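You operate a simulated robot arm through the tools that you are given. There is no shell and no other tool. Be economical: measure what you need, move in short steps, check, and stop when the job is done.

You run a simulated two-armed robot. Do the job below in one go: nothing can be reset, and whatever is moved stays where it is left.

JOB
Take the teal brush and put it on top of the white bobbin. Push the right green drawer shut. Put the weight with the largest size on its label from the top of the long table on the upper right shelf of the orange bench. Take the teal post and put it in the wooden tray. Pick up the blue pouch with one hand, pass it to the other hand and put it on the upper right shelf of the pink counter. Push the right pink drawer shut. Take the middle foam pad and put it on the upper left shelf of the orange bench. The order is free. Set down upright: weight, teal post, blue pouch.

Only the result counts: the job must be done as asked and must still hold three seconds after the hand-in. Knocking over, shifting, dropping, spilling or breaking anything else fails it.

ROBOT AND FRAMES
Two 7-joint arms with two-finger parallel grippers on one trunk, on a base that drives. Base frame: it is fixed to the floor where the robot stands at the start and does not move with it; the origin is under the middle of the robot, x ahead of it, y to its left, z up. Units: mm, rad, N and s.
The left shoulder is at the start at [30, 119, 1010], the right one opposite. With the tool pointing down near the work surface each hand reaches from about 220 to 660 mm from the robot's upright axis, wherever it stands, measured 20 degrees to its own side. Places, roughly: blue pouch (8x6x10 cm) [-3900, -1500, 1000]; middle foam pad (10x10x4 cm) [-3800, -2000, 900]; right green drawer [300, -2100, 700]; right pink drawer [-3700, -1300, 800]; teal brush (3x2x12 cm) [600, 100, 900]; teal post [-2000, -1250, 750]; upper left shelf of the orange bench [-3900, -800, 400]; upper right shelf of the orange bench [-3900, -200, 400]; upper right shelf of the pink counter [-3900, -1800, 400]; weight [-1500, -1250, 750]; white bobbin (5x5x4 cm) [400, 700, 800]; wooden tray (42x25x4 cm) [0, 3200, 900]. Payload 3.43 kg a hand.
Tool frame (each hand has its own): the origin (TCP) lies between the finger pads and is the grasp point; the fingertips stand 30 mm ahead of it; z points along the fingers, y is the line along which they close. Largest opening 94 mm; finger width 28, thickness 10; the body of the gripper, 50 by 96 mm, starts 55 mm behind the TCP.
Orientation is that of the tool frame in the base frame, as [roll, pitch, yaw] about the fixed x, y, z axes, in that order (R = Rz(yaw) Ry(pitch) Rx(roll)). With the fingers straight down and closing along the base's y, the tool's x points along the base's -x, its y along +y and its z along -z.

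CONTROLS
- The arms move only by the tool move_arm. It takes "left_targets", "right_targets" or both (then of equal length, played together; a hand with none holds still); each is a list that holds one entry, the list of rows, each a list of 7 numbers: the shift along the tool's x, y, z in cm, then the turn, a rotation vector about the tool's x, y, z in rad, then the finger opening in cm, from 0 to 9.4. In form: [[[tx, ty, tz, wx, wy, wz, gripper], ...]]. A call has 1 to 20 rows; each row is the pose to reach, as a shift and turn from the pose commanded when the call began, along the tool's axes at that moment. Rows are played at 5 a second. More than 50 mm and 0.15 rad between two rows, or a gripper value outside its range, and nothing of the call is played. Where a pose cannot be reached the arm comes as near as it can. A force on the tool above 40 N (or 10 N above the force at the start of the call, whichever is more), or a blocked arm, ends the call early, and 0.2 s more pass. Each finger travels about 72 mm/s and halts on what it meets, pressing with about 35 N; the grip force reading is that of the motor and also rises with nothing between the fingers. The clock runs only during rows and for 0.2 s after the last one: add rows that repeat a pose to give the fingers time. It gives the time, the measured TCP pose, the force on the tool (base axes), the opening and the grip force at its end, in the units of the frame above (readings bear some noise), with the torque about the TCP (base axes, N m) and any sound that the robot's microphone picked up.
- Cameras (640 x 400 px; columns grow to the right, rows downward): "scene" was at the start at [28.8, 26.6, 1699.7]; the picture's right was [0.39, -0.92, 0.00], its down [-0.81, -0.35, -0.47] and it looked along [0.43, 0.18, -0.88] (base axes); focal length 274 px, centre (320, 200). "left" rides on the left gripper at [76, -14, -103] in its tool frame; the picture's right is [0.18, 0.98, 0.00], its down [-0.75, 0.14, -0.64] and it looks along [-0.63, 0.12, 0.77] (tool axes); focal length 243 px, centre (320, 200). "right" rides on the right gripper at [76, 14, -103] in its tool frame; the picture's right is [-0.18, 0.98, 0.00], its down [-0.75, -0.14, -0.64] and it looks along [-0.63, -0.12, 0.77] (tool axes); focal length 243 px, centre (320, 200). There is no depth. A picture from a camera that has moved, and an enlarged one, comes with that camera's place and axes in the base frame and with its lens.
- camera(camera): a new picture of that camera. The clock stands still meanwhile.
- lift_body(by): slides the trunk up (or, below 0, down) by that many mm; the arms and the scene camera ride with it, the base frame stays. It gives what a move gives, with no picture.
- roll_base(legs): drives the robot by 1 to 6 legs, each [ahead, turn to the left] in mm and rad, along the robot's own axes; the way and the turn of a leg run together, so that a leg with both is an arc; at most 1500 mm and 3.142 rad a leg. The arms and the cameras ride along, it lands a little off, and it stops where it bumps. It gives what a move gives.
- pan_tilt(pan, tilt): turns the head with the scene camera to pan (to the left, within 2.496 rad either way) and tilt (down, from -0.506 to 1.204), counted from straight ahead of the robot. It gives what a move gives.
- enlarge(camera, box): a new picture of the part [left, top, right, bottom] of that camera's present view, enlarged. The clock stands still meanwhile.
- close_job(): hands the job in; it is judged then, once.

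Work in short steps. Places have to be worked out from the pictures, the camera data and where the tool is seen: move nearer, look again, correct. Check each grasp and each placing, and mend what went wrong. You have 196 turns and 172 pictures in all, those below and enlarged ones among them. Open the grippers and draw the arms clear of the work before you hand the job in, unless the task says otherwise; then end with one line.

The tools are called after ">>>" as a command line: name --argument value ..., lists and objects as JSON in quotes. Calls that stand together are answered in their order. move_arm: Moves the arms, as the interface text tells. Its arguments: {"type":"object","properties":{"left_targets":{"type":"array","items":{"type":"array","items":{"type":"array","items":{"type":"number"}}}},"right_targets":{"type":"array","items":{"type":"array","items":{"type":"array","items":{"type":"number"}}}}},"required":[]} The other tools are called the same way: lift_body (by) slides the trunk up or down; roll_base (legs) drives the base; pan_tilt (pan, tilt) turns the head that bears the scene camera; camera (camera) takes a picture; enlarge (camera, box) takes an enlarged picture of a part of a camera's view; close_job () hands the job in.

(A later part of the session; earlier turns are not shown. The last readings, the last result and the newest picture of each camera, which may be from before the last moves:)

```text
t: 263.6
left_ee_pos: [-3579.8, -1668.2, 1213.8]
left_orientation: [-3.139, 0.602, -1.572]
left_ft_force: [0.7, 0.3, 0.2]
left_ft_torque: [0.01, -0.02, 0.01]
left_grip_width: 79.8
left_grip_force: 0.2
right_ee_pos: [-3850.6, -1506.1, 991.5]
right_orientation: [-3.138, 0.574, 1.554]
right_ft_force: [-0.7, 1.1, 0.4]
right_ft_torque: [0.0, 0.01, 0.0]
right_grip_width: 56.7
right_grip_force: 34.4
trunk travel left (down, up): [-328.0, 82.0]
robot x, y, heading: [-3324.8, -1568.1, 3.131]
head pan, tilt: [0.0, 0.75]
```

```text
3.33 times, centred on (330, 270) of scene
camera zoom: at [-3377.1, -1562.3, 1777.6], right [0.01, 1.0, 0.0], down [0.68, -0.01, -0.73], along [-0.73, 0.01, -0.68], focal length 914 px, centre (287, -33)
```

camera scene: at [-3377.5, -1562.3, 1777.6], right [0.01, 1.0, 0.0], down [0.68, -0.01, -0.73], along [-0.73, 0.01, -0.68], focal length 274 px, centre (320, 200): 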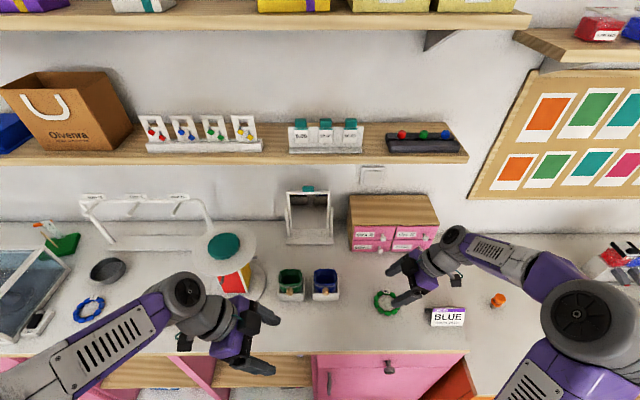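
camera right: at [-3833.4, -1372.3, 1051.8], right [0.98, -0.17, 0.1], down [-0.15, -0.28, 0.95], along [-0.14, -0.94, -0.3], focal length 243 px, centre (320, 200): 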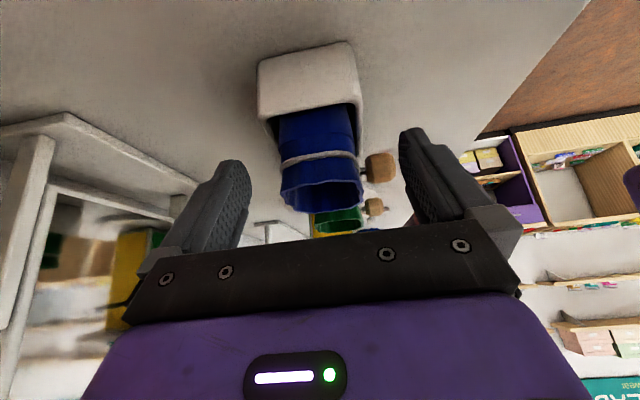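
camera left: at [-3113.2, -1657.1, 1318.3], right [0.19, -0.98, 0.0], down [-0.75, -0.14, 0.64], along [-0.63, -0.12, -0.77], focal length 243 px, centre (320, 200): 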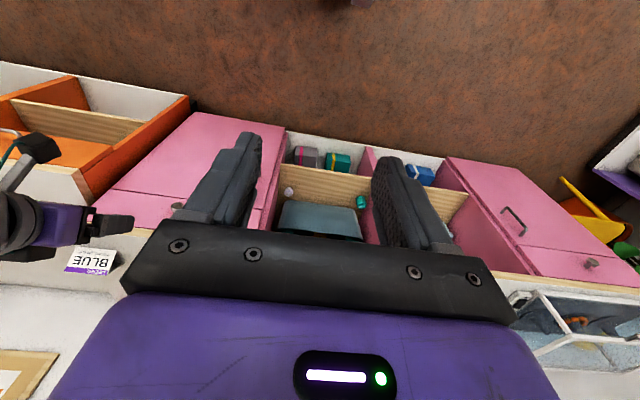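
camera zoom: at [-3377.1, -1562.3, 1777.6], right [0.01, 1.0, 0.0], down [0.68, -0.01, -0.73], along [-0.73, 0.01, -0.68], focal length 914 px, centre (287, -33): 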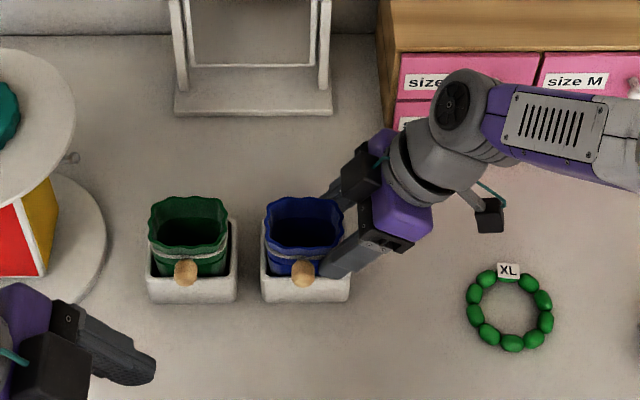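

Gripped (57 mm). I lift straight up 16 cm and check that only the pouch comes.

>>> move_arm --right_targets '[[[-1, 0, -1.6, 0, 0, 0, 4.5], [-3, 0, -4.6, 0, 0, 0, 4.5], [-5, 0, -7.6, 0, 0, 0, 4.5], [-7, 0, -10.6, 0, 0, 0, 4.5], [-8.8, 0, -13.5, 0, 0, 0, 4.5]]]'

>>> camera --camera "scene"

```text
t: 264.8
left_ee_pos: [-3579.3, -1667.7, 1215.5]
left_orientation: [-3.138, 0.602, -1.573]
left_ft_force: [0.2, 0.3, 0.0]
left_ft_torque: [0.02, 0.01, -0.01]
left_grip_width: 80.3
left_grip_force: 0.1
right_ee_pos: [-3850.1, -1507.4, 1153.0]
right_orientation: [3.141, 0.573, 1.554]
right_ft_force: [-0.2, -0.5, -0.9]
right_ft_torque: [0.05, 0.03, 0.01]
right_grip_width: 57.1
right_grip_force: 34.9
trunk travel left (down, up): [-328.0, 82.0]
robot x, y, heading: [-3325.0, -1565.2, 3.132]
head pan, tilt: [0.0, 0.75]
```

```text
58 pictures are left
camera scene: at [-3376.6, -1562.5, 1777.6], right [0.01, 1.0, 0.0], down [0.68, -0.01, -0.73], along [-0.73, 0.01, -0.68], focal length 274 px, centre (320, 200)
```

scene: 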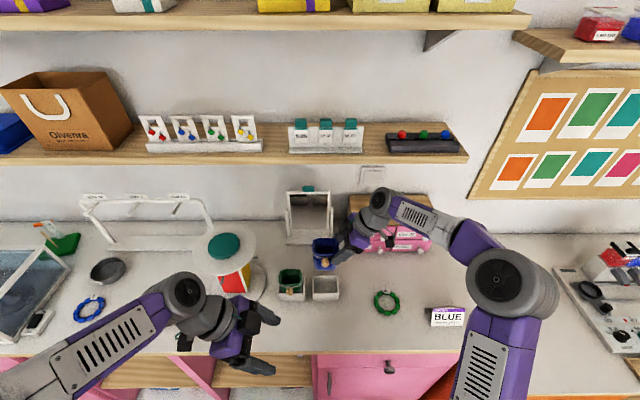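

Only the pouch came. I back off for free space and bring both hands together in front of the chest (left at pre-grasp).

>>> roll_base --legs '[[-250, 0]]'

>>> move_arm --right_targets '[[[-0.4, 3, 0.3, 0, 0, 0, 4.5], [-0.9, 6, 0.6, 0, 0, 0, 4.5], [-1.4, 9, 0.9, 0, 0, 0, 4.5], [-1.9, 12.5, 1.2, 0, 0, 0, 4.5], [-1.9, 12.5, 1.2, 0, 0, 0, 4.5]]]' --left_targets '[[[-0.5, 3.5, 0, 0, 0, 0, 9.4], [-1, 7, 0, 0, 0, 0, 9.4], [-1.5, 10.5, 0, 0, 0, 0, 9.4], [-2.1, 14.6, 0, 0, 0, 0, 9.4], [-2.1, 14.6, 0, 0, 0, 0, 9.4]]]'

>>> camera --camera "left"

>>> camera --camera "scene"

```text
t: 266.6
left_ee_pos: [-3329.4, -1669.4, 1214.7]
left_orientation: [-3.14, 0.601, -1.571]
left_ft_force: [0.1, 0.0, -0.6]
left_ft_torque: [-0.01, 0.0, -0.01]
left_grip_width: 80.0
left_grip_force: 0.0
right_ee_pos: [-3601.6, -1508.7, 1151.2]
right_orientation: [3.141, 0.574, 1.553]
right_ft_force: [0.7, 0.4, 0.4]
right_ft_torque: [0.0, -0.01, -0.02]
right_grip_width: 57.3
right_grip_force: 35.2
trunk travel left (down, up): [-328.0, 82.0]
robot x, y, heading: [-3077.3, -1563.2, 3.134]
head pan, tilt: [0.0, 0.75]
```

```text
t: 267.8
left_ee_pos: [-3475.9, -1652.3, 1226.8]
left_orientation: [-3.139, 0.602, -1.571]
left_ft_force: [-0.2, 0.9, 0.2]
left_ft_torque: [0.01, -0.01, 0.03]
left_grip_width: 93.8
left_grip_force: 0.1
right_ee_pos: [-3476.7, -1533.4, 1152.3]
right_orientation: [-3.141, 0.575, 1.554]
right_ft_force: [-0.5, 1.0, -0.4]
right_ft_torque: [0.02, 0.0, 0.03]
right_grip_width: 57.0
right_grip_force: 35.2
trunk travel left (down, up): [-328.0, 82.0]
robot x, y, heading: [-3080.1, -1566.9, 3.137]
head pan, tilt: [0.0, 0.75]
```

```text
57 pictures are left
camera left: at [-3462.5, -1773.6, 1268.8], right [-0.98, -0.15, -0.11], down [-0.14, 0.26, 0.96], along [-0.12, 0.95, -0.28], focal length 243 px, centre (320, 200)
```

left: 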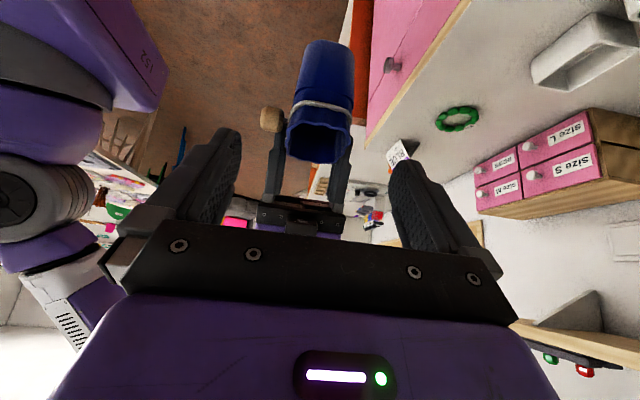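

```text
56 pictures are left
camera scene: at [-3128.1, -1564.4, 1777.6], right [0.01, 1.0, 0.0], down [0.68, -0.01, -0.73], along [-0.73, 0.01, -0.68], focal length 274 px, centre (320, 200)
```

scene: 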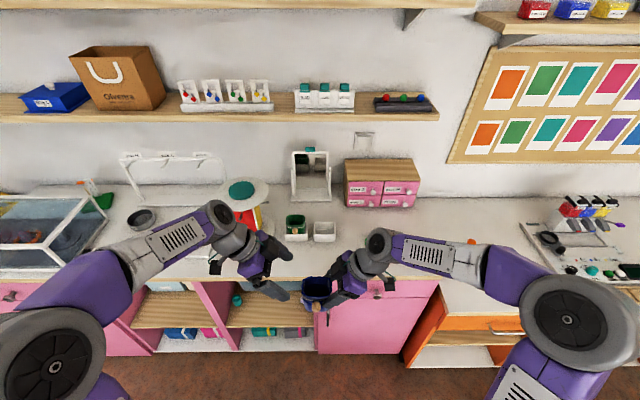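

Nicely aligned. I advance the left hand 8.5 cm onto the pouch's left side and close it.

>>> move_arm --left_targets '[[[0.2, 0, 4.2, 0, 0, 0, 9.4], [0.5, 0, 8.5, 0, 0, 0, 9.4], [0.5, 0, 8.5, 0, 0, 0, 9.4]]]'

>>> enlarge --camera "scene" --box '[220, 220, 420, 340]'

>>> camera --camera "left"

```text
t: 268.6
left_ee_pos: [-3477.9, -1610.4, 1152.1]
left_orientation: [-3.139, 0.601, -1.571]
left_ft_force: [-0.2, -3.1, -0.3]
left_ft_torque: [-0.03, 0.04, -0.13]
left_grip_width: 94.1
left_grip_force: 0.0
right_ee_pos: [-3477.1, -1534.4, 1151.8]
right_orientation: [3.141, 0.573, 1.555]
right_ft_force: [0.0, 3.2, -0.9]
right_ft_torque: [0.09, 0.02, 0.16]
right_grip_width: 57.1
right_grip_force: 35.2
trunk travel left (down, up): [-328.0, 82.0]
robot x, y, heading: [-3076.5, -1566.2, 3.132]
head pan, tilt: [0.0, 0.75]
```

```text
3.20 times, centred on (320, 280) of scene
camera zoom: at [-3127.9, -1564.5, 1777.7], right [0.01, 1.0, 0.0], down [0.68, -0.01, -0.73], along [-0.73, 0.01, -0.68], focal length 878 px, centre (320, -56)
```

zoom: 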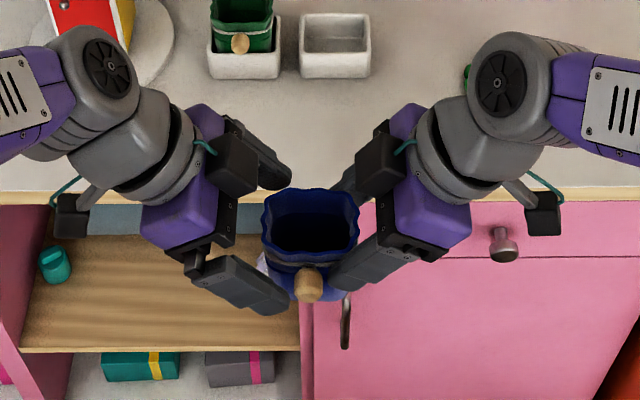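

```text
54 pictures are left
camera left: at [-3462.8, -1731.0, 1195.3], right [-0.98, -0.15, -0.1], down [-0.14, 0.26, 0.96], along [-0.12, 0.95, -0.28], focal length 243 px, centre (320, 200)
```

left: 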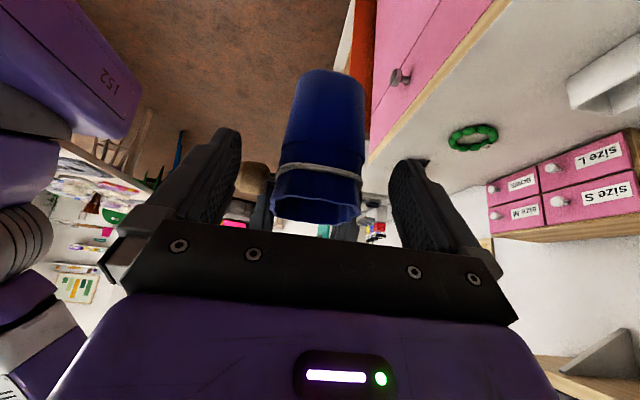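

The left front fingertip just touches the toggle; I shift it 6 mm left and close.

>>> move_arm --left_targets '[[[0.5, 0, -0.4, 0, 0, 0, 9.4], [0.5, 0, -0.4, 0, 0, 0, 7.5], [0.5, 0, -0.4, 0, 0, 0, 6], [0.5, 0, -0.4, 0, 0, 0, 4.5], [0.5, 0, -0.4, 0, 0, 0, 4.5]]]'

```text
t: 269.8
left_ee_pos: [-3478.6, -1617.5, 1154.5]
left_orientation: [3.14, 0.599, -1.568]
left_ft_force: [-14.6, 1.8, -6.0]
left_ft_torque: [-0.27, -0.08, 0.5]
left_grip_width: 56.7
left_grip_force: 35.0
right_ee_pos: [-3476.5, -1534.4, 1152.5]
right_orientation: [3.14, 0.574, 1.557]
right_ft_force: [13.6, -1.7, 5.4]
right_ft_torque: [-0.24, 0.15, 0.71]
right_grip_width: 57.2
right_grip_force: 34.6
trunk travel left (down, up): [-328.0, 82.0]
robot x, y, heading: [-3078.5, -1567.0, 3.138]
head pan, tilt: [0.0, 0.75]
```

Both hands hold it. The right hand releases and withdraws up along its axis.

>>> move_arm --right_targets '[[[0, 0, 0, 0, 0, 0, 6.5], [0, 0, 0, 0, 0, 0, 8], [0, 0, 0, 0, 0, 0, 9.4], [0, 0, -4, 0, 0, 0, 9.4], [0, 0, -8, 0, 0, 0, 9.4], [0, 0, -12, 0, 0, 0, 9.4], [0, 0, -16, 0, 0, 0, 9.4]]]'

>>> camera --camera "scene"

>>> camera --camera "right"

```text
t: 271.4
left_ee_pos: [-3476.3, -1616.7, 1153.6]
left_orientation: [-3.141, 0.603, -1.57]
left_ft_force: [0.6, -0.6, 0.0]
left_ft_torque: [-0.03, 0.02, -0.01]
left_grip_width: 56.8
left_grip_force: 35.4
right_ee_pos: [-3476.0, -1447.4, 1287.4]
right_orientation: [3.141, 0.573, 1.554]
right_ft_force: [0.8, 0.5, -0.1]
right_ft_torque: [0.0, -0.01, -0.01]
right_grip_width: 94.1
right_grip_force: 0.0
trunk travel left (down, up): [-328.0, 82.0]
robot x, y, heading: [-3073.4, -1562.9, 3.136]
head pan, tilt: [0.0, 0.75]
```

```text
53 pictures are left
camera scene: at [-3127.9, -1564.0, 1777.6], right [0.01, 1.0, 0.0], down [0.68, -0.01, -0.73], along [-0.73, 0.01, -0.68], focal length 274 px, centre (320, 200)
```

scene: 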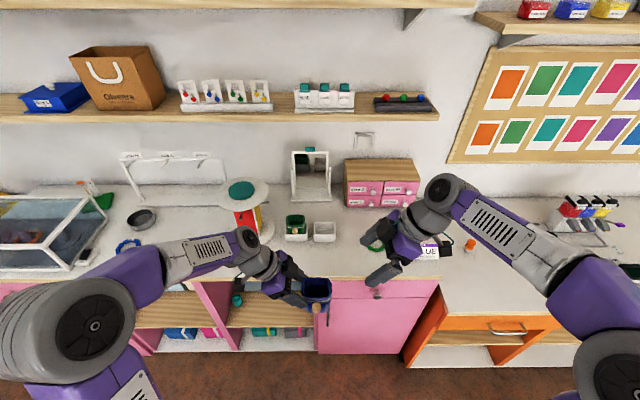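

```text
52 pictures are left
camera right: at [-3459.4, -1328.6, 1332.6], right [0.98, -0.17, 0.1], down [-0.15, -0.28, 0.95], along [-0.13, -0.94, -0.3], focal length 243 px, centre (320, 200)
```

right: 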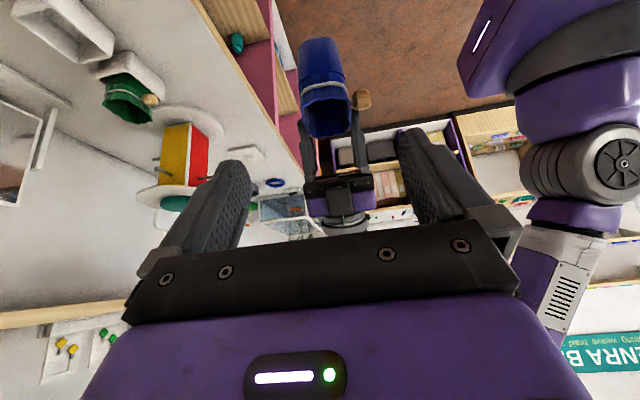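

Handover done. The pink upper-right shelf: z≈420, front x≈-3687, y −2014…−1588, bin front ≈-3861. I back up, lower the trunk, then lower and extend the left hand.

>>> roll_base --legs '[[-250, 0]]'

>>> lift_body --by -325

>>> move_arm --left_targets '[[[2, 2, 2.5, 0, 0, 0, 4.5], [4, 4, 5, 0, 0, 0, 4.5], [6, 6, 7.5, 0, 0, 0, 4.5], [8, 8, 10, 0, 0, 0, 4.5], [10, 10, 12.5, 0, 0, 0, 4.5], [12, 12, 15, 0, 0, 0, 4.5], [14, 13.5, 17.5, 0, 0, 0, 4.5], [16, 15, 20, 0, 0, 0, 4.5], [18, 15, 22, 0, 0, 0, 4.5], [18, 15, 22, 0, 0, 0, 4.5]]]'

>>> camera --camera "scene"

```text
t: 273.2
left_ee_pos: [-3229.0, -1619.3, 1154.0]
left_orientation: [-3.139, 0.603, -1.572]
left_ft_force: [0.6, 0.1, -0.3]
left_ft_torque: [-0.06, -0.01, 0.01]
left_grip_width: 56.8
left_grip_force: 35.1
right_ee_pos: [-3227.6, -1448.4, 1286.4]
right_orientation: [-3.141, 0.573, 1.555]
right_ft_force: [0.5, -0.5, -0.3]
right_ft_torque: [0.0, 0.03, -0.01]
right_grip_width: 93.9
right_grip_force: 0.1
trunk travel left (down, up): [-328.0, 82.0]
robot x, y, heading: [-2832.1, -1568.7, 3.133]
head pan, tilt: [0.0, 0.75]
```

```text
t: 276.4
left_ee_pos: [-3229.0, -1619.5, 829.5]
left_orientation: [-3.141, 0.602, -1.57]
left_ft_force: [-0.4, -0.8, -0.4]
left_ft_torque: [0.0, 0.0, 0.03]
left_grip_width: 55.1
left_grip_force: 34.5
right_ee_pos: [-3228.4, -1448.6, 962.8]
right_orientation: [3.141, 0.575, 1.553]
right_ft_force: [-1.4, 0.1, -0.1]
right_ft_torque: [-0.01, -0.03, 0.01]
right_grip_width: 94.0
right_grip_force: 0.1
trunk travel left (down, up): [-3.0, 407.0]
robot x, y, heading: [-2825.1, -1567.0, 3.127]
head pan, tilt: [0.0, 0.75]
```

```text
t: 278.6
left_ee_pos: [-3378.1, -1641.8, 543.1]
left_orientation: [-3.14, 0.604, -1.57]
left_ft_force: [-0.6, 0.0, -0.3]
left_ft_torque: [0.03, -0.03, 0.03]
left_grip_width: 54.8
left_grip_force: 34.8
right_ee_pos: [-3228.9, -1449.2, 962.7]
right_orientation: [3.141, 0.575, 1.554]
right_ft_force: [0.9, -0.4, -0.8]
right_ft_torque: [0.02, 0.0, 0.04]
right_grip_width: 93.9
right_grip_force: 0.0
trunk travel left (down, up): [-3.0, 407.0]
robot x, y, heading: [-2831.1, -1567.5, 3.136]
head pan, tilt: [0.0, 0.75]
```

```text
51 pictures are left
camera scene: at [-2880.5, -1566.2, 1452.6], right [0.01, 1.0, 0.0], down [0.68, -0.01, -0.73], along [-0.73, 0.01, -0.68], focal length 274 px, centre (320, 200)
```

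scene: 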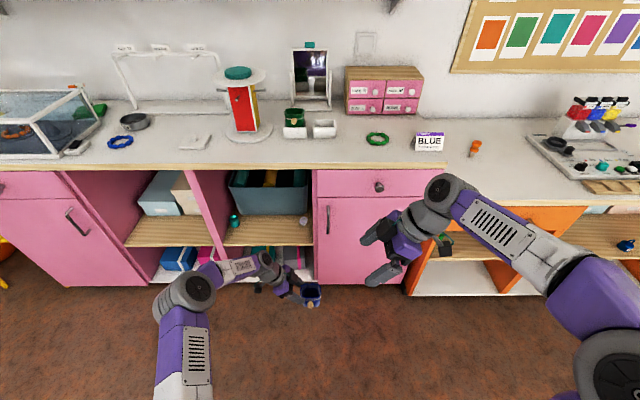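

I extend the left hand farther so that the elbow lags behind the divider.

>>> move_arm --left_targets '[[[1.6, 1.5, -1.1, 0, 0, 0, 4.5], [3.3, 3, -2.2, 0, 0, 0, 4.5], [4.9, 4.5, -3.4, 0, 0, 0, 4.5], [4.9, 6.5, -3.4, 0, 0, 0, 4.5], [4.9, 8, -3.4, 0, 0, 0, 4.5], [4.9, 8, -3.4, 0, 0, 0, 4.5]]]'

>>> camera --camera "scene"

```text
t: 280.0
left_ee_pos: [-3453.2, -1701.6, 546.0]
left_orientation: [-3.139, 0.603, -1.573]
left_ft_force: [0.0, -0.1, 0.0]
left_ft_torque: [-0.03, 0.03, -0.01]
left_grip_width: 54.7
left_grip_force: 35.6
left hand out of reach, approached as far as the arm can: row 5, 6
right_ee_pos: [-3229.6, -1448.4, 961.9]
right_orientation: [3.141, 0.573, 1.552]
right_ft_force: [0.2, -0.5, -0.4]
right_ft_torque: [0.0, 0.0, 0.01]
right_grip_width: 93.9
right_grip_force: 0.0
trunk travel left (down, up): [-3.0, 407.0]
robot x, y, heading: [-2827.1, -1570.3, 3.131]
head pan, tilt: [0.0, 0.75]
```

```text
50 pictures are left
camera scene: at [-2880.6, -1566.3, 1452.6], right [0.01, 1.0, 0.0], down [0.68, -0.01, -0.73], along [-0.73, 0.01, -0.68], focal length 274 px, centre (320, 200)
```

scene: 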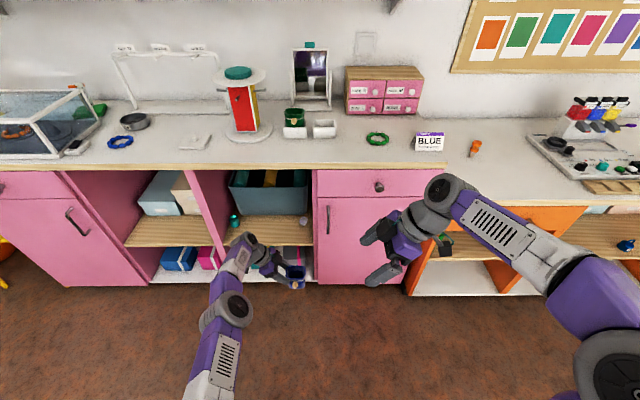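

The arm is now nearly straight ahead — good. I turn 0.07 rad left and drive partway in, then check.

>>> roll_base --legs '[[0, 0.075], [170, 0]]'

>>> camera --camera "scene"

>>> camera --camera "left"

```text
t: 281.9
left_ee_pos: [-3611.5, -1758.7, 547.0]
left_orientation: [-3.14, 0.602, -1.495]
left_ft_force: [-0.2, -0.4, -0.4]
left_ft_torque: [0.01, -0.04, 0.02]
left_grip_width: 54.6
left_grip_force: 35.1
right_ee_pos: [-3406.2, -1490.0, 961.6]
right_orientation: [3.142, 0.573, 1.627]
right_ft_force: [-0.3, -0.2, -0.4]
right_ft_torque: [0.03, 0.02, 0.03]
right_grip_width: 94.1
right_grip_force: 0.0
trunk travel left (down, up): [-3.0, 407.0]
robot x, y, heading: [-2997.5, -1579.5, -3.081]
head pan, tilt: [0.0, 0.75]
```

```text
49 pictures are left
camera scene: at [-3050.6, -1581.4, 1452.6], right [-0.07, 1.0, 0.0], down [0.68, 0.04, -0.73], along [-0.73, -0.05, -0.68], focal length 274 px, centre (320, 200)
```

scene: 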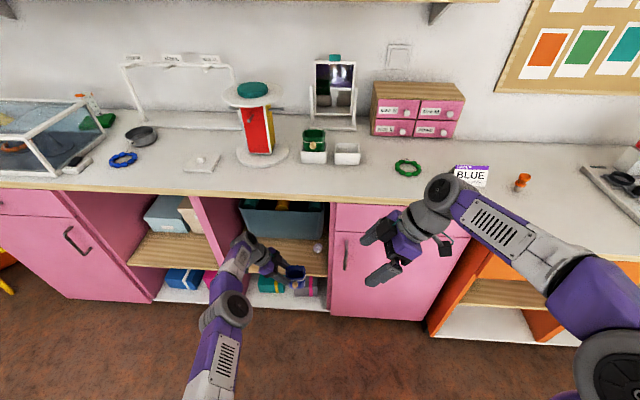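

```text
48 pictures are left
camera left: at [-3589.2, -1877.3, 588.7], right [-0.97, -0.22, -0.11], down [-0.16, 0.25, 0.96], along [-0.19, 0.94, -0.28], focal length 243 px, centre (320, 200)
```

left: 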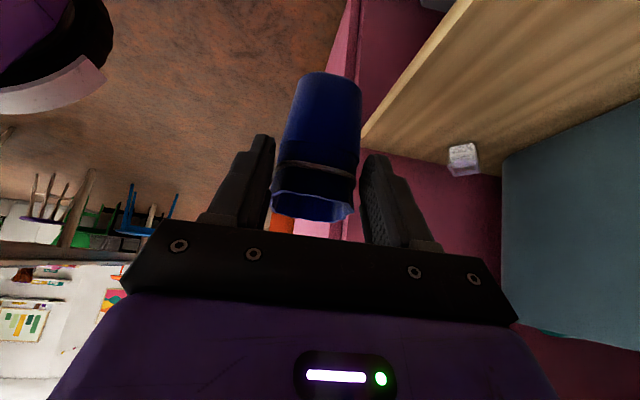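

Clear of the bead and bin. I drive in 125 mm more.

>>> roll_base --legs '[[128, 0]]'

>>> camera --camera "left"

>>> camera --camera "scene"

```text
t: 283.2
left_ee_pos: [-3739.1, -1767.2, 546.1]
left_orientation: [-3.14, 0.602, -1.495]
left_ft_force: [-0.1, 0.2, 0.4]
left_ft_torque: [0.0, -0.01, -0.01]
left_grip_width: 54.3
left_grip_force: 35.1
right_ee_pos: [-3534.5, -1498.8, 962.5]
right_orientation: [3.14, 0.575, 1.625]
right_ft_force: [0.4, -0.5, 0.5]
right_ft_torque: [0.01, 0.01, -0.02]
right_grip_width: 94.1
right_grip_force: 0.2
trunk travel left (down, up): [-3.0, 407.0]
robot x, y, heading: [-3123.2, -1585.2, -3.077]
head pan, tilt: [0.0, 0.75]
```

```text
47 pictures are left
camera left: at [-3716.1, -1885.9, 588.7], right [-0.97, -0.22, -0.11], down [-0.16, 0.25, 0.96], along [-0.19, 0.94, -0.28], focal length 243 px, centre (320, 200)
```

left: 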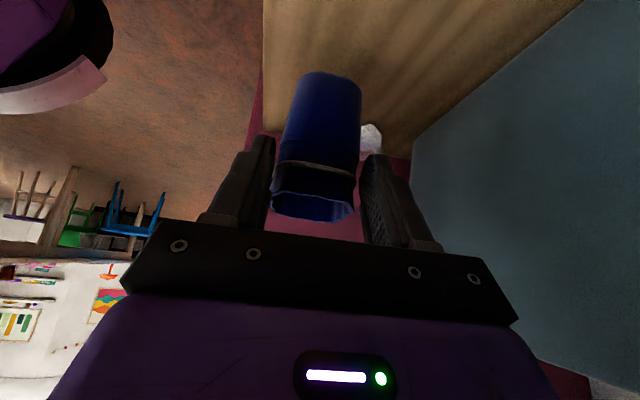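

```text
46 pictures are left
camera scene: at [-3177.8, -1589.7, 1452.6], right [-0.07, 1.0, 0.0], down [0.68, 0.04, -0.73], along [-0.73, -0.05, -0.68], focal length 274 px, centre (320, 200)
```

scene: 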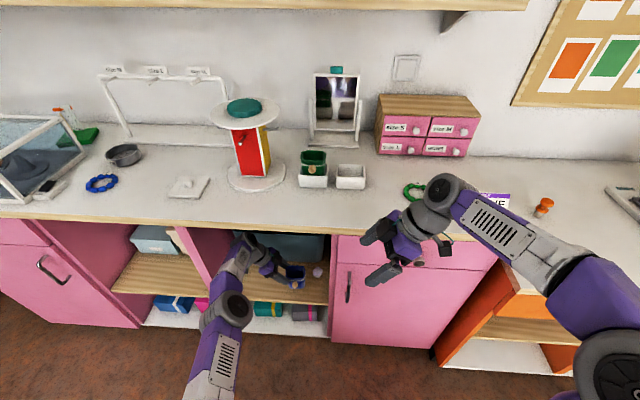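

Over the shelf. I lower in small steps to contact.

>>> move_arm --left_targets '[[[0.6, 0, 0.8, 0, 0, 0, 4.5], [1.0, 0, 1.5, 0, 0, 0, 4.5], [1.25, 0, 1.8, 0, 0, 0, 4.5], [1.4, 0, 2.05, 0, 0, 0, 4.5], [1.55, 0, 2.3, 0, 0, 0, 4.5]]]'

```text
t: 284.4
left_ee_pos: [-3730.3, -1766.3, 523.2]
left_orientation: [-3.139, 0.599, -1.496]
left_ft_force: [0.3, -0.5, 0.4]
left_ft_torque: [0.01, -0.01, 0.0]
left_grip_width: 54.2
left_grip_force: 35.2
left hand out of reach, approached as far as the arm can: row 1, 2, 3, 4, 5
right_ee_pos: [-3532.7, -1498.6, 962.7]
right_orientation: [-3.14, 0.576, 1.627]
right_ft_force: [0.1, -0.5, 0.1]
right_ft_torque: [0.03, -0.01, -0.03]
right_grip_width: 94.0
right_grip_force: 0.0
trunk travel left (down, up): [-3.0, 407.0]
robot x, y, heading: [-3121.5, -1588.3, -3.076]
head pan, tilt: [0.0, 0.75]
```

At the reach limit x receded 9 mm; I drive 25 mm further in, then lower while pulling slightly back.

>>> roll_base --legs '[[28, 0]]'

>>> move_arm --left_targets '[[[0.15, -0.6, 0.2, 0, 0, 0, 4.5], [0.3, -1, 0.4, 0, 0, 0, 4.5], [0.45, -1.2, 0.65, 0, 0, 0, 4.5], [0.6, -1.3, 0.85, 0, 0, 0, 4.5]]]'

```text
t: 285.2
left_ee_pos: [-3759.2, -1767.5, 523.1]
left_orientation: [-3.14, 0.603, -1.496]
left_ft_force: [0.1, -0.3, -0.1]
left_ft_torque: [-0.02, -0.01, -0.02]
left_grip_width: 53.0
left_grip_force: 35.2
right_ee_pos: [-3560.8, -1500.3, 962.2]
right_orientation: [-3.141, 0.573, 1.626]
right_ft_force: [-0.4, 0.4, -0.3]
right_ft_torque: [-0.02, 0.0, 0.02]
right_grip_width: 94.2
right_grip_force: 0.0
trunk travel left (down, up): [-3.0, 407.0]
robot x, y, heading: [-3155.1, -1588.2, -3.078]
head pan, tilt: [0.0, 0.75]
```

```text
t: 286.2
left_ee_pos: [-3745.9, -1767.0, 513.8]
left_orientation: [-3.139, 0.601, -1.496]
left_ft_force: [0.1, 0.3, 0.1]
left_ft_torque: [-0.04, 0.01, -0.01]
left_grip_width: 52.7
left_grip_force: 35.2
right_ee_pos: [-3560.5, -1501.0, 962.6]
right_orientation: [3.142, 0.573, 1.628]
right_ft_force: [0.3, 0.0, 0.2]
right_ft_torque: [0.01, 0.02, 0.0]
right_grip_width: 94.1
right_grip_force: 0.1
trunk travel left (down, up): [-3.0, 407.0]
robot x, y, heading: [-3154.6, -1587.6, -3.073]
head pan, tilt: [0.0, 0.75]
```

>>> camera --camera "left"

```text
45 pictures are left
camera left: at [-3722.9, -1886.5, 555.8], right [-0.97, -0.22, -0.11], down [-0.16, 0.25, 0.96], along [-0.19, 0.94, -0.28], focal length 243 px, centre (320, 200)
```

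left: 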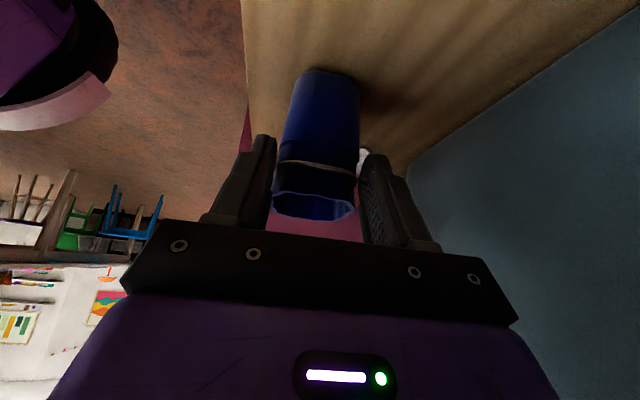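

Nearly touching; I lower a few mm more.

>>> move_arm --left_targets '[[[0.17, -0.1, 0.25, 0, 0, 0, 4.5], [0.34, -0.2, 0.5, 0, 0, 0, 4.5], [0.45, -0.2, 0.65, 0, 0, 0, 4.5]]]'

```text
t: 287.1
left_ee_pos: [-3745.8, -1766.3, 510.6]
left_orientation: [3.137, 0.602, -1.499]
left_ft_force: [3.5, -4.7, 28.7]
left_ft_torque: [0.8, -0.85, -0.23]
left_grip_width: 53.0
left_grip_force: 35.0
right_ee_pos: [-3560.5, -1500.4, 963.5]
right_orientation: [-3.14, 0.573, 1.627]
right_ft_force: [-0.3, -0.3, 0.2]
right_ft_torque: [-0.02, 0.02, 0.01]
right_grip_width: 94.2
right_grip_force: 0.0
trunk travel left (down, up): [-3.0, 407.0]
robot x, y, heading: [-3151.8, -1589.8, -3.075]
head pan, tilt: [0.0, 0.75]
```

Contact. I relieve, open gently, then raise straight up 6 cm.

>>> move_arm --left_targets '[[[-0.15, 0, -0.2, 0, 0, 0, 4.8], [-0.15, 0, -0.2, 0, 0, 0, 6], [-0.15, 0, -0.2, 0, 0, 0, 7.5], [-0.15, 0, -0.2, 0, 0, 0, 8.2], [-0.15, 0, -0.2, 0, 0, 0, 8.2]]]'

>>> camera --camera "left"

```text
t: 288.2
left_ee_pos: [-3742.2, -1765.6, 508.5]
left_orientation: [-3.139, 0.602, -1.497]
left_ft_force: [-1.6, -0.9, 8.6]
left_ft_torque: [0.04, 0.35, 0.03]
left_grip_width: 82.9
left_grip_force: 0.2
right_ee_pos: [-3558.8, -1500.7, 962.0]
right_orientation: [-3.141, 0.573, 1.627]
right_ft_force: [-0.5, 0.9, 1.2]
right_ft_torque: [0.03, 0.01, 0.0]
right_grip_width: 94.0
right_grip_force: 0.0
trunk travel left (down, up): [-3.0, 407.0]
robot x, y, heading: [-3151.7, -1588.1, -3.079]
head pan, tilt: [0.0, 0.75]
```

```text
44 pictures are left
camera left: at [-3720.0, -1885.8, 550.3], right [-0.97, -0.22, -0.11], down [-0.16, 0.25, 0.96], along [-0.19, 0.94, -0.28], focal length 243 px, centre (320, 200)
```

left: 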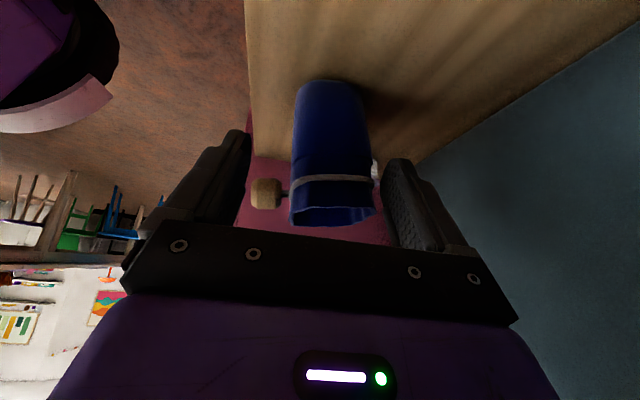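

The pouch stands free. I raise straight up 6.5 cm, then back out.

>>> move_arm --left_targets '[[[-0.6, 0, -0.8, 0, 0, 0, 8.6], [-1.7, 0, -2.5, 0, 0, 0, 8.6], [-2.8, 0, -4.1, 0, 0, 0, 8.6], [-3.7, 0, -5.4, 0, 0, 0, 8.6]]]'

>>> camera --camera "left"

```text
t: 289.2
left_ee_pos: [-3744.0, -1766.2, 574.2]
left_orientation: [-3.139, 0.602, -1.497]
left_ft_force: [-0.1, 0.6, 0.0]
left_ft_torque: [-0.04, -0.01, -0.04]
left_grip_width: 85.8
left_grip_force: 0.0
right_ee_pos: [-3560.6, -1500.0, 962.0]
right_orientation: [-3.141, 0.576, 1.626]
right_ft_force: [1.0, -0.5, 0.2]
right_ft_torque: [0.05, -0.02, 0.01]
right_grip_width: 93.9
right_grip_force: 0.0
trunk travel left (down, up): [-3.0, 407.0]
robot x, y, heading: [-3152.3, -1589.7, -3.077]
head pan, tilt: [0.0, 0.75]
```

```text
43 pictures are left
camera left: at [-3720.6, -1886.0, 616.6], right [-0.97, -0.22, -0.11], down [-0.16, 0.25, 0.96], along [-0.19, 0.94, -0.28], focal length 243 px, centre (320, 200)
```

left: 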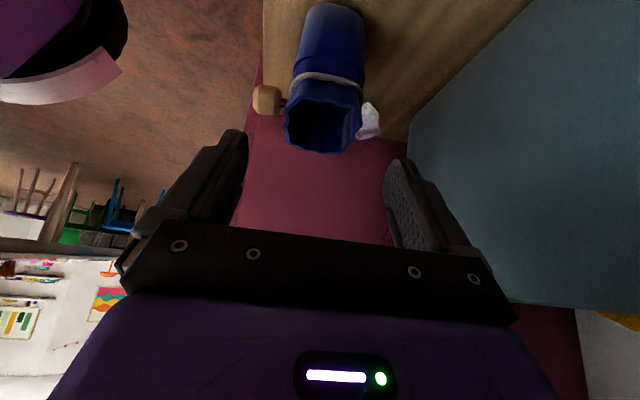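

Clear above the rim. I back out.

>>> roll_base --legs '[[-400, 0]]'

>>> camera --camera "scene"

```text
t: 291.7
left_ee_pos: [-3347.5, -1738.4, 574.5]
left_orientation: [-3.139, 0.601, -1.501]
left_ft_force: [0.1, 0.6, 0.3]
left_ft_torque: [-0.01, -0.01, -0.02]
left_grip_width: 85.8
left_grip_force: 0.1
right_ee_pos: [-3163.9, -1474.2, 962.4]
right_orientation: [-3.141, 0.575, 1.625]
right_ft_force: [-0.1, 0.3, 0.1]
right_ft_torque: [0.03, -0.01, 0.04]
right_grip_width: 94.1
right_grip_force: 0.0
trunk travel left (down, up): [-3.0, 407.0]
robot x, y, heading: [-2756.8, -1563.4, -3.08]
head pan, tilt: [0.0, 0.75]
```

```text
42 pictures are left
camera scene: at [-2808.0, -1565.7, 1452.7], right [-0.06, 1.0, 0.0], down [0.68, 0.04, -0.73], along [-0.73, -0.05, -0.68], focal length 274 px, centre (320, 200)
```

scene: 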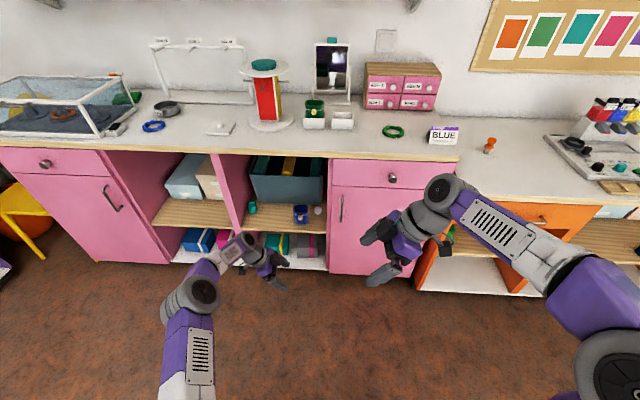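

Pouch stands on the shelf. Next the foam pads – most likely in the glass case further left. I raise the trunk and drive there to look.

>>> lift_body --by 330

>>> roll_base --legs '[[0, 1.51], [1050, 0], [0, -1.571]]'

>>> camera --camera "scene"

```text
t: 295.0
left_ee_pos: [-3346.9, -1740.2, 905.7]
left_orientation: [-3.138, 0.602, -1.498]
left_ft_force: [-0.3, -0.1, -0.3]
left_ft_torque: [-0.02, 0.0, -0.02]
left_grip_width: 86.1
left_grip_force: 0.0
right_ee_pos: [-3164.6, -1474.3, 1292.1]
right_orientation: [3.14, 0.574, 1.625]
right_ft_force: [-0.6, 0.5, 0.5]
right_ft_torque: [0.02, 0.01, 0.03]
right_grip_width: 93.9
right_grip_force: 0.1
trunk travel left (down, up): [-333.0, 77.0]
robot x, y, heading: [-2755.0, -1567.0, -3.078]
head pan, tilt: [0.0, 0.75]
```

```text
t: 307.9
left_ee_pos: [-3347.7, -2749.2, 903.6]
left_orientation: [-3.14, 0.601, -1.56]
left_ft_force: [1.0, -0.1, -0.2]
left_ft_torque: [0.02, 0.01, 0.02]
left_grip_width: 85.9
left_grip_force: 0.0
right_ee_pos: [-3147.4, -2494.4, 1292.3]
right_orientation: [3.141, 0.573, 1.565]
right_ft_force: [-0.6, -0.4, 0.5]
right_ft_torque: [0.03, 0.0, 0.0]
right_grip_width: 94.1
right_grip_force: 0.1
trunk travel left (down, up): [-333.0, 77.0]
robot x, y, heading: [-2750.3, -2606.9, -3.138]
head pan, tilt: [0.0, 0.75]
```

```text
41 pictures are left
camera scene: at [-2799.0, -2608.0, 1782.6], right [0.0, 1.0, 0.0], down [0.68, 0.0, -0.73], along [-0.73, 0.0, -0.68], focal length 274 px, centre (320, 200)
```

scene: 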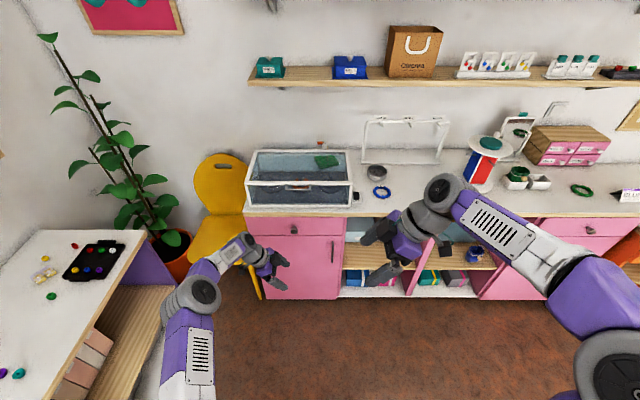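

>>> enlarge --camera "scene" --box '[230, 130, 400, 220]'

```text
3.76 times, centred on (315, 175) of scene
camera zoom: at [-2799.0, -2608.0, 1782.6], right [0.0, 1.0, 0.0], down [0.68, 0.0, -0.73], along [-0.73, 0.0, -0.68], focal length 1032 px, centre (339, 294)
```

zoom: 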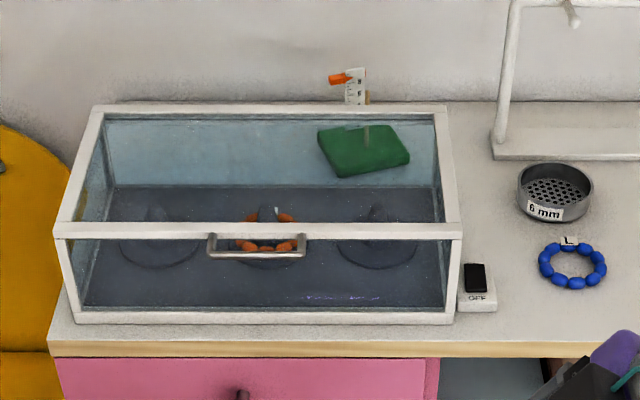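

I drive closer for a good look at the case and its surroundings.

>>> roll_base --legs '[[380, 0]]'

>>> pan_tilt --pan 0.1 --tilt 0.85

>>> enlarge --camera "scene" --box '[200, 130, 460, 300]'

```text
t: 309.8
left_ee_pos: [-3613.1, -2751.6, 901.7]
left_orientation: [-3.105, 0.604, -1.553]
left_ft_force: [19.3, -0.9, 6.1]
left_ft_torque: [-0.1, 0.24, 0.38]
left_grip_width: 73.9
left_grip_force: 0.0
right_ee_pos: [-3422.7, -2498.0, 1292.3]
right_orientation: [-3.141, 0.575, 1.569]
right_ft_force: [-0.2, -0.5, 1.1]
right_ft_torque: [0.03, -0.01, -0.03]
right_grip_width: 94.1
right_grip_force: 0.0
trunk travel left (down, up): [-333.0, 77.0]
robot x, y, heading: [-3023.0, -2610.1, -3.133]
head pan, tilt: [0.0, 0.75]
stopped in leg 1: the force on the tool passed its limit at 60 N (the readings are from after the stop); the commanded pose is now the measured one
```

```text
t: 310.5
left_ee_pos: [-3613.1, -2751.4, 902.4]
left_orientation: [-3.107, 0.605, -1.555]
left_ft_force: [22.9, 0.8, 0.3]
left_ft_torque: [0.0, 0.01, 0.38]
left_grip_width: 72.9
left_grip_force: 0.1
right_ee_pos: [-3421.4, -2497.2, 1291.5]
right_orientation: [-3.14, 0.576, 1.567]
right_ft_force: [0.0, -0.4, 0.3]
right_ft_torque: [-0.01, -0.01, -0.03]
right_grip_width: 93.7
right_grip_force: 0.1
trunk travel left (down, up): [-333.0, 77.0]
robot x, y, heading: [-3022.2, -2609.7, -3.136]
head pan, tilt: [0.099, 0.85]
```

```text
2.35 times, centred on (330, 215) of scene
camera zoom: at [-3066.2, -2617.0, 1774.7], right [-0.1, 0.99, 0.0], down [0.75, 0.08, -0.66], along [-0.66, -0.07, -0.75], focal length 645 px, centre (296, 165)
```

zoom: 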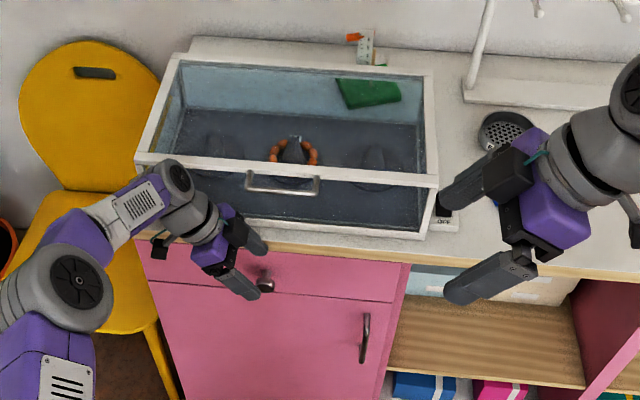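

The left hand touched the counter edge (fixed, hand below the top). I back off immediately and raise it.

>>> roll_base --legs '[[-150, 0]]'

>>> move_arm --left_targets '[[[-2, -3, -3, 0, 0, 0, 8], [-4.5, -6, -6, 0, 0, 0, 8], [-7, -9, -9, 0, 0, 0, 8], [-9.5, -12, -12, 0, 0, 0, 8], [-12, -15, -15, 0, 0, 0, 8], [-14, -17, -18, 0, 0, 0, 8], [-16, -18, -22, 0, 0, 0, 8]]]'

>>> enlarge --camera "scene" --box '[230, 90, 420, 230]'

```text
t: 311.9
left_ee_pos: [-3467.0, -2751.2, 902.4]
left_orientation: [-3.11, 0.603, -1.557]
left_ft_force: [0.2, -0.5, -0.7]
left_ft_torque: [-0.02, 0.02, 0.01]
left_grip_width: 86.0
left_grip_force: 0.1
right_ee_pos: [-3274.7, -2495.8, 1292.3]
right_orientation: [3.14, 0.574, 1.563]
right_ft_force: [0.6, 0.4, -0.1]
right_ft_torque: [0.0, 0.01, -0.07]
right_grip_width: 93.9
right_grip_force: 0.0
trunk travel left (down, up): [-333.0, 77.0]
robot x, y, heading: [-2870.3, -2608.1, -3.137]
head pan, tilt: [0.099, 0.85]
```

```text
t: 313.4
left_ee_pos: [-3292.6, -2742.2, 1178.5]
left_orientation: [-3.109, 0.603, -1.556]
left_ft_force: [1.3, 0.6, 0.9]
left_ft_torque: [-0.01, 0.02, -0.03]
left_grip_width: 79.8
left_grip_force: 0.2
right_ee_pos: [-3274.4, -2494.5, 1292.4]
right_orientation: [-3.141, 0.574, 1.565]
right_ft_force: [0.6, 0.9, 0.2]
right_ft_torque: [-0.02, 0.02, 0.0]
right_grip_width: 94.0
right_grip_force: 0.1
trunk travel left (down, up): [-333.0, 77.0]
robot x, y, heading: [-2872.4, -2610.1, -3.143]
head pan, tilt: [0.099, 0.85]
```

```text
2.86 times, centred on (325, 160) of scene
camera zoom: at [-2919.6, -2615.9, 1774.7], right [-0.1, 0.99, 0.0], down [0.75, 0.08, -0.66], along [-0.66, -0.07, -0.75], focal length 784 px, centre (306, 314)
```

zoom: 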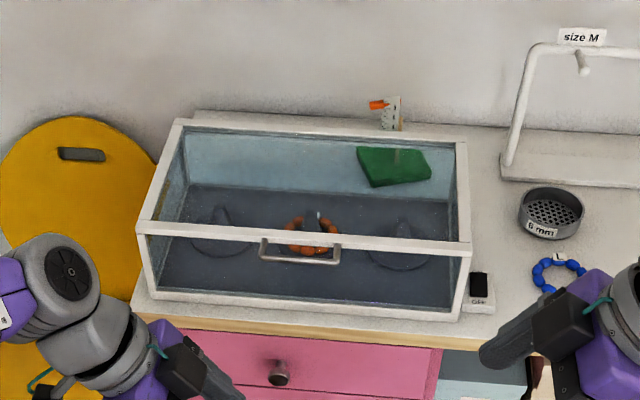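

The case is a closed display case; not foam pads. I go to y≈-2030 to inspect what is at the hinted place (-3800,-2000).

>>> roll_base --legs '[[0, -1.571], [580, 0], [0, 1.571]]'

>>> pan_tilt --pan 0 --tilt 0.7

>>> camera --camera "scene"

>>> enlarge --camera "scene" --box '[260, 110, 400, 200]'

```text
t: 324.5
left_ee_pos: [-3290.3, -2162.9, 1177.4]
left_orientation: [-3.11, 0.604, -1.554]
left_ft_force: [0.8, -0.6, 0.1]
left_ft_torque: [-0.01, 0.01, 0.04]
left_grip_width: 80.0
left_grip_force: 0.2
right_ee_pos: [-3271.1, -1915.3, 1291.9]
right_orientation: [3.14, 0.573, 1.569]
right_ft_force: [0.1, -0.3, -1.0]
right_ft_torque: [0.04, 0.0, -0.03]
right_grip_width: 94.2
right_grip_force: 0.2
trunk travel left (down, up): [-333.0, 77.0]
robot x, y, heading: [-2864.9, -2026.5, -3.135]
head pan, tilt: [0.099, 0.85]
```

```text
t: 325.2
left_ee_pos: [-3291.1, -2162.1, 1177.6]
left_orientation: [-3.111, 0.604, -1.552]
left_ft_force: [0.2, -0.6, -0.4]
left_ft_torque: [-0.01, -0.02, 0.0]
left_grip_width: 80.2
left_grip_force: 0.1
right_ee_pos: [-3272.4, -1915.8, 1291.5]
right_orientation: [3.14, 0.576, 1.565]
right_ft_force: [-0.4, 0.4, -1.0]
right_ft_torque: [-0.02, -0.01, -0.01]
right_grip_width: 94.0
right_grip_force: 0.0
trunk travel left (down, up): [-333.0, 77.0]
robot x, y, heading: [-2869.1, -2027.4, -3.137]
head pan, tilt: [0.0, 0.7]
```

```text
37 pictures are left
camera scene: at [-2924.4, -2027.0, 1786.8], right [-0.01, 1.0, 0.0], down [0.64, 0.01, -0.76], along [-0.76, -0.01, -0.64], focal length 274 px, centre (320, 200)
```

scene: 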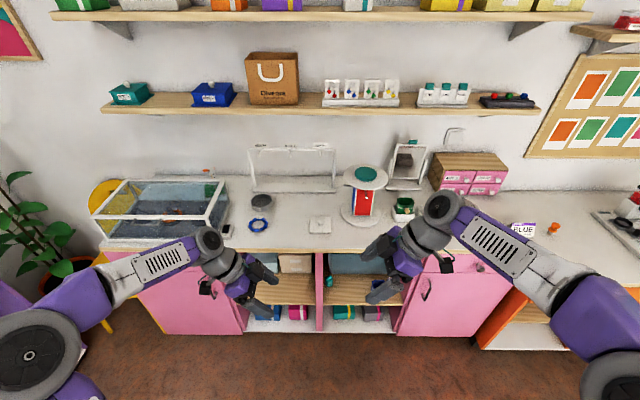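

```text
4.44 times, centred on (330, 155) of scene
camera zoom: at [-2924.4, -2027.0, 1786.8], right [-0.01, 1.0, 0.0], down [0.64, 0.01, -0.76], along [-0.76, -0.01, -0.64], focal length 1219 px, centre (276, 400)
```

zoom: 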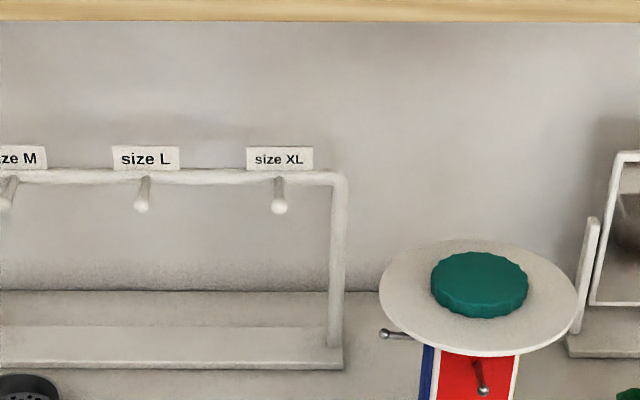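

>>> enlarge --camera "scene" --box '[290, 200, 350, 245]'

>>> enlarge --camera "scene" --box '[90, 160, 250, 260]'

```text
8.89 times, centred on (320, 222) of scene
camera zoom: at [-2924.4, -2027.0, 1786.8], right [-0.01, 1.0, 0.0], down [0.64, 0.01, -0.76], along [-0.76, -0.01, -0.64], focal length 2438 px, centre (320, 0)
```

zoom: 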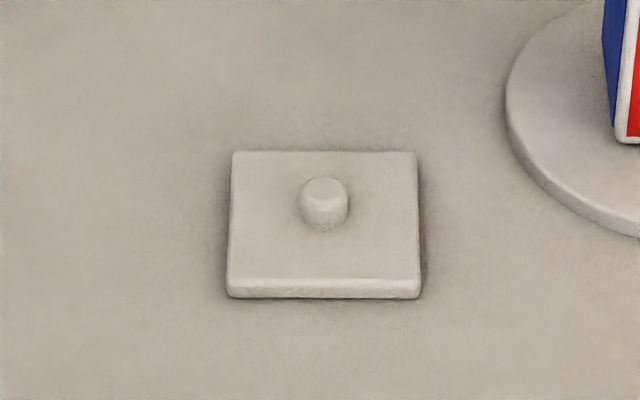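

```text
4.00 times, centred on (170, 210) of scene
camera zoom: at [-2924.4, -2027.0, 1786.8], right [-0.01, 1.0, 0.0], down [0.64, 0.01, -0.76], along [-0.76, -0.01, -0.64], focal length 1097 px, centre (920, 160)
```

zoom: 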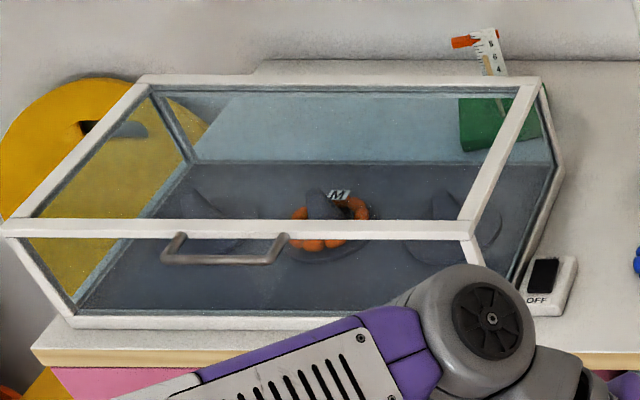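

The white 10×10 pad with a central knob lies exactly at the hinted place, (-3800,-2037,~905); I take it as the foam pad. I bring the right hand back to straight-down orientation.

>>> move_arm --right_targets '[[[0, 0, 0, 0, 0.14, 0, 6], [0, 0, 0, 0, 0.28, 0, 6], [0, 0, 0, 0, 0.42, 0, 6], [0, 0, 0, 0, 0.575, 0, 6]]]'

>>> move_arm --right_targets '[[[0, 0, 0, 0, 0, 0.143, 6], [0, 0, 0, 0, 0, 0.286, 6], [0, 0, 0, 0, 0, 0.428, 6], [0, 0, 0, 0, 0, 0.571, 6], [0, 0, 0, 0, 0, 0.714, 6], [0, 0, 0, 0, 0, 0.857, 6], [0, 0, 0, 0, 0, 1.0, 6], [0, 0, 0, 0, 0, 1.142, 6], [0, 0, 0, 0, 0, 1.285, 6], [0, 0, 0, 0, 0, 1.428, 6], [0, 0, 0, 0, 0, 1.571, 6]]]'

```text
refused: row 4 steps farther than a row can; nothing moved
```

```text
t: 327.6
left_ee_pos: [-3290.3, -2162.1, 1177.7]
left_orientation: [-3.109, 0.603, -1.554]
left_ft_force: [0.1, -0.2, 0.7]
left_ft_torque: [0.0, 0.0, 0.04]
left_grip_width: 80.1
left_grip_force: 0.0
right_ee_pos: [-3272.4, -1915.3, 1291.2]
right_orientation: [2.568, -0.002, -0.003]
right_ft_force: [0.3, -0.3, -0.3]
right_ft_torque: [0.01, 0.01, 0.02]
right_grip_width: 60.1
right_grip_force: 0.0
trunk travel left (down, up): [-333.0, 77.0]
robot x, y, heading: [-2872.4, -2026.2, -3.138]
head pan, tilt: [0.0, 0.7]
```

Now only the lean about x remains; I undo it, while moving the left hand aside.

>>> move_arm --right_targets '[[[0, 0, 0, 0.143, 0, 0, 5], [0, 0, 0, 0.286, 0, 0, 5], [0, 0, 0, 0.43, 0, 0, 5], [0, 0, 0, 0.573, 0, 0, 5]]]' --left_targets '[[[2.5, 0, -1.7, 0, 0, 0, 6], [5, 0, -3.4, 0, 0, 0, 6], [7.5, 0, -5.1, 0, 0, 0, 6], [9, 0, -6.2, 0, 0, 0, 6]]]'

>>> roll_base --legs '[[340, 0]]'

```text
t: 328.6
left_ee_pos: [-3290.7, -2274.2, 1178.0]
left_orientation: [-3.11, 0.605, -1.553]
left_ft_force: [-0.1, -0.3, 0.2]
left_ft_torque: [0.0, 0.0, -0.02]
left_grip_width: 60.0
left_grip_force: 0.1
right_ee_pos: [-3273.0, -1914.8, 1291.4]
right_orientation: [3.141, 0.001, -0.003]
right_ft_force: [0.5, -0.5, 0.6]
right_ft_torque: [0.02, 0.01, 0.04]
right_grip_width: 50.0
right_grip_force: 0.0
trunk travel left (down, up): [-333.0, 77.0]
robot x, y, heading: [-2871.6, -2026.3, -3.142]
head pan, tilt: [0.0, 0.7]
```

```text
t: 330.8
left_ee_pos: [-3631.0, -2274.6, 1178.8]
left_orientation: [-3.111, 0.604, -1.554]
left_ft_force: [-0.5, 0.5, 0.2]
left_ft_torque: [0.0, 0.01, 0.01]
left_grip_width: 59.9
left_grip_force: 0.1
right_ee_pos: [-3611.5, -1918.2, 1291.2]
right_orientation: [3.138, -0.002, -0.004]
right_ft_force: [0.4, 0.8, -0.7]
right_ft_torque: [-0.03, -0.03, -0.01]
right_grip_width: 49.8
right_grip_force: 0.0
trunk travel left (down, up): [-333.0, 77.0]
robot x, y, heading: [-3207.0, -2029.2, -3.135]
head pan, tilt: [0.0, 0.7]
```

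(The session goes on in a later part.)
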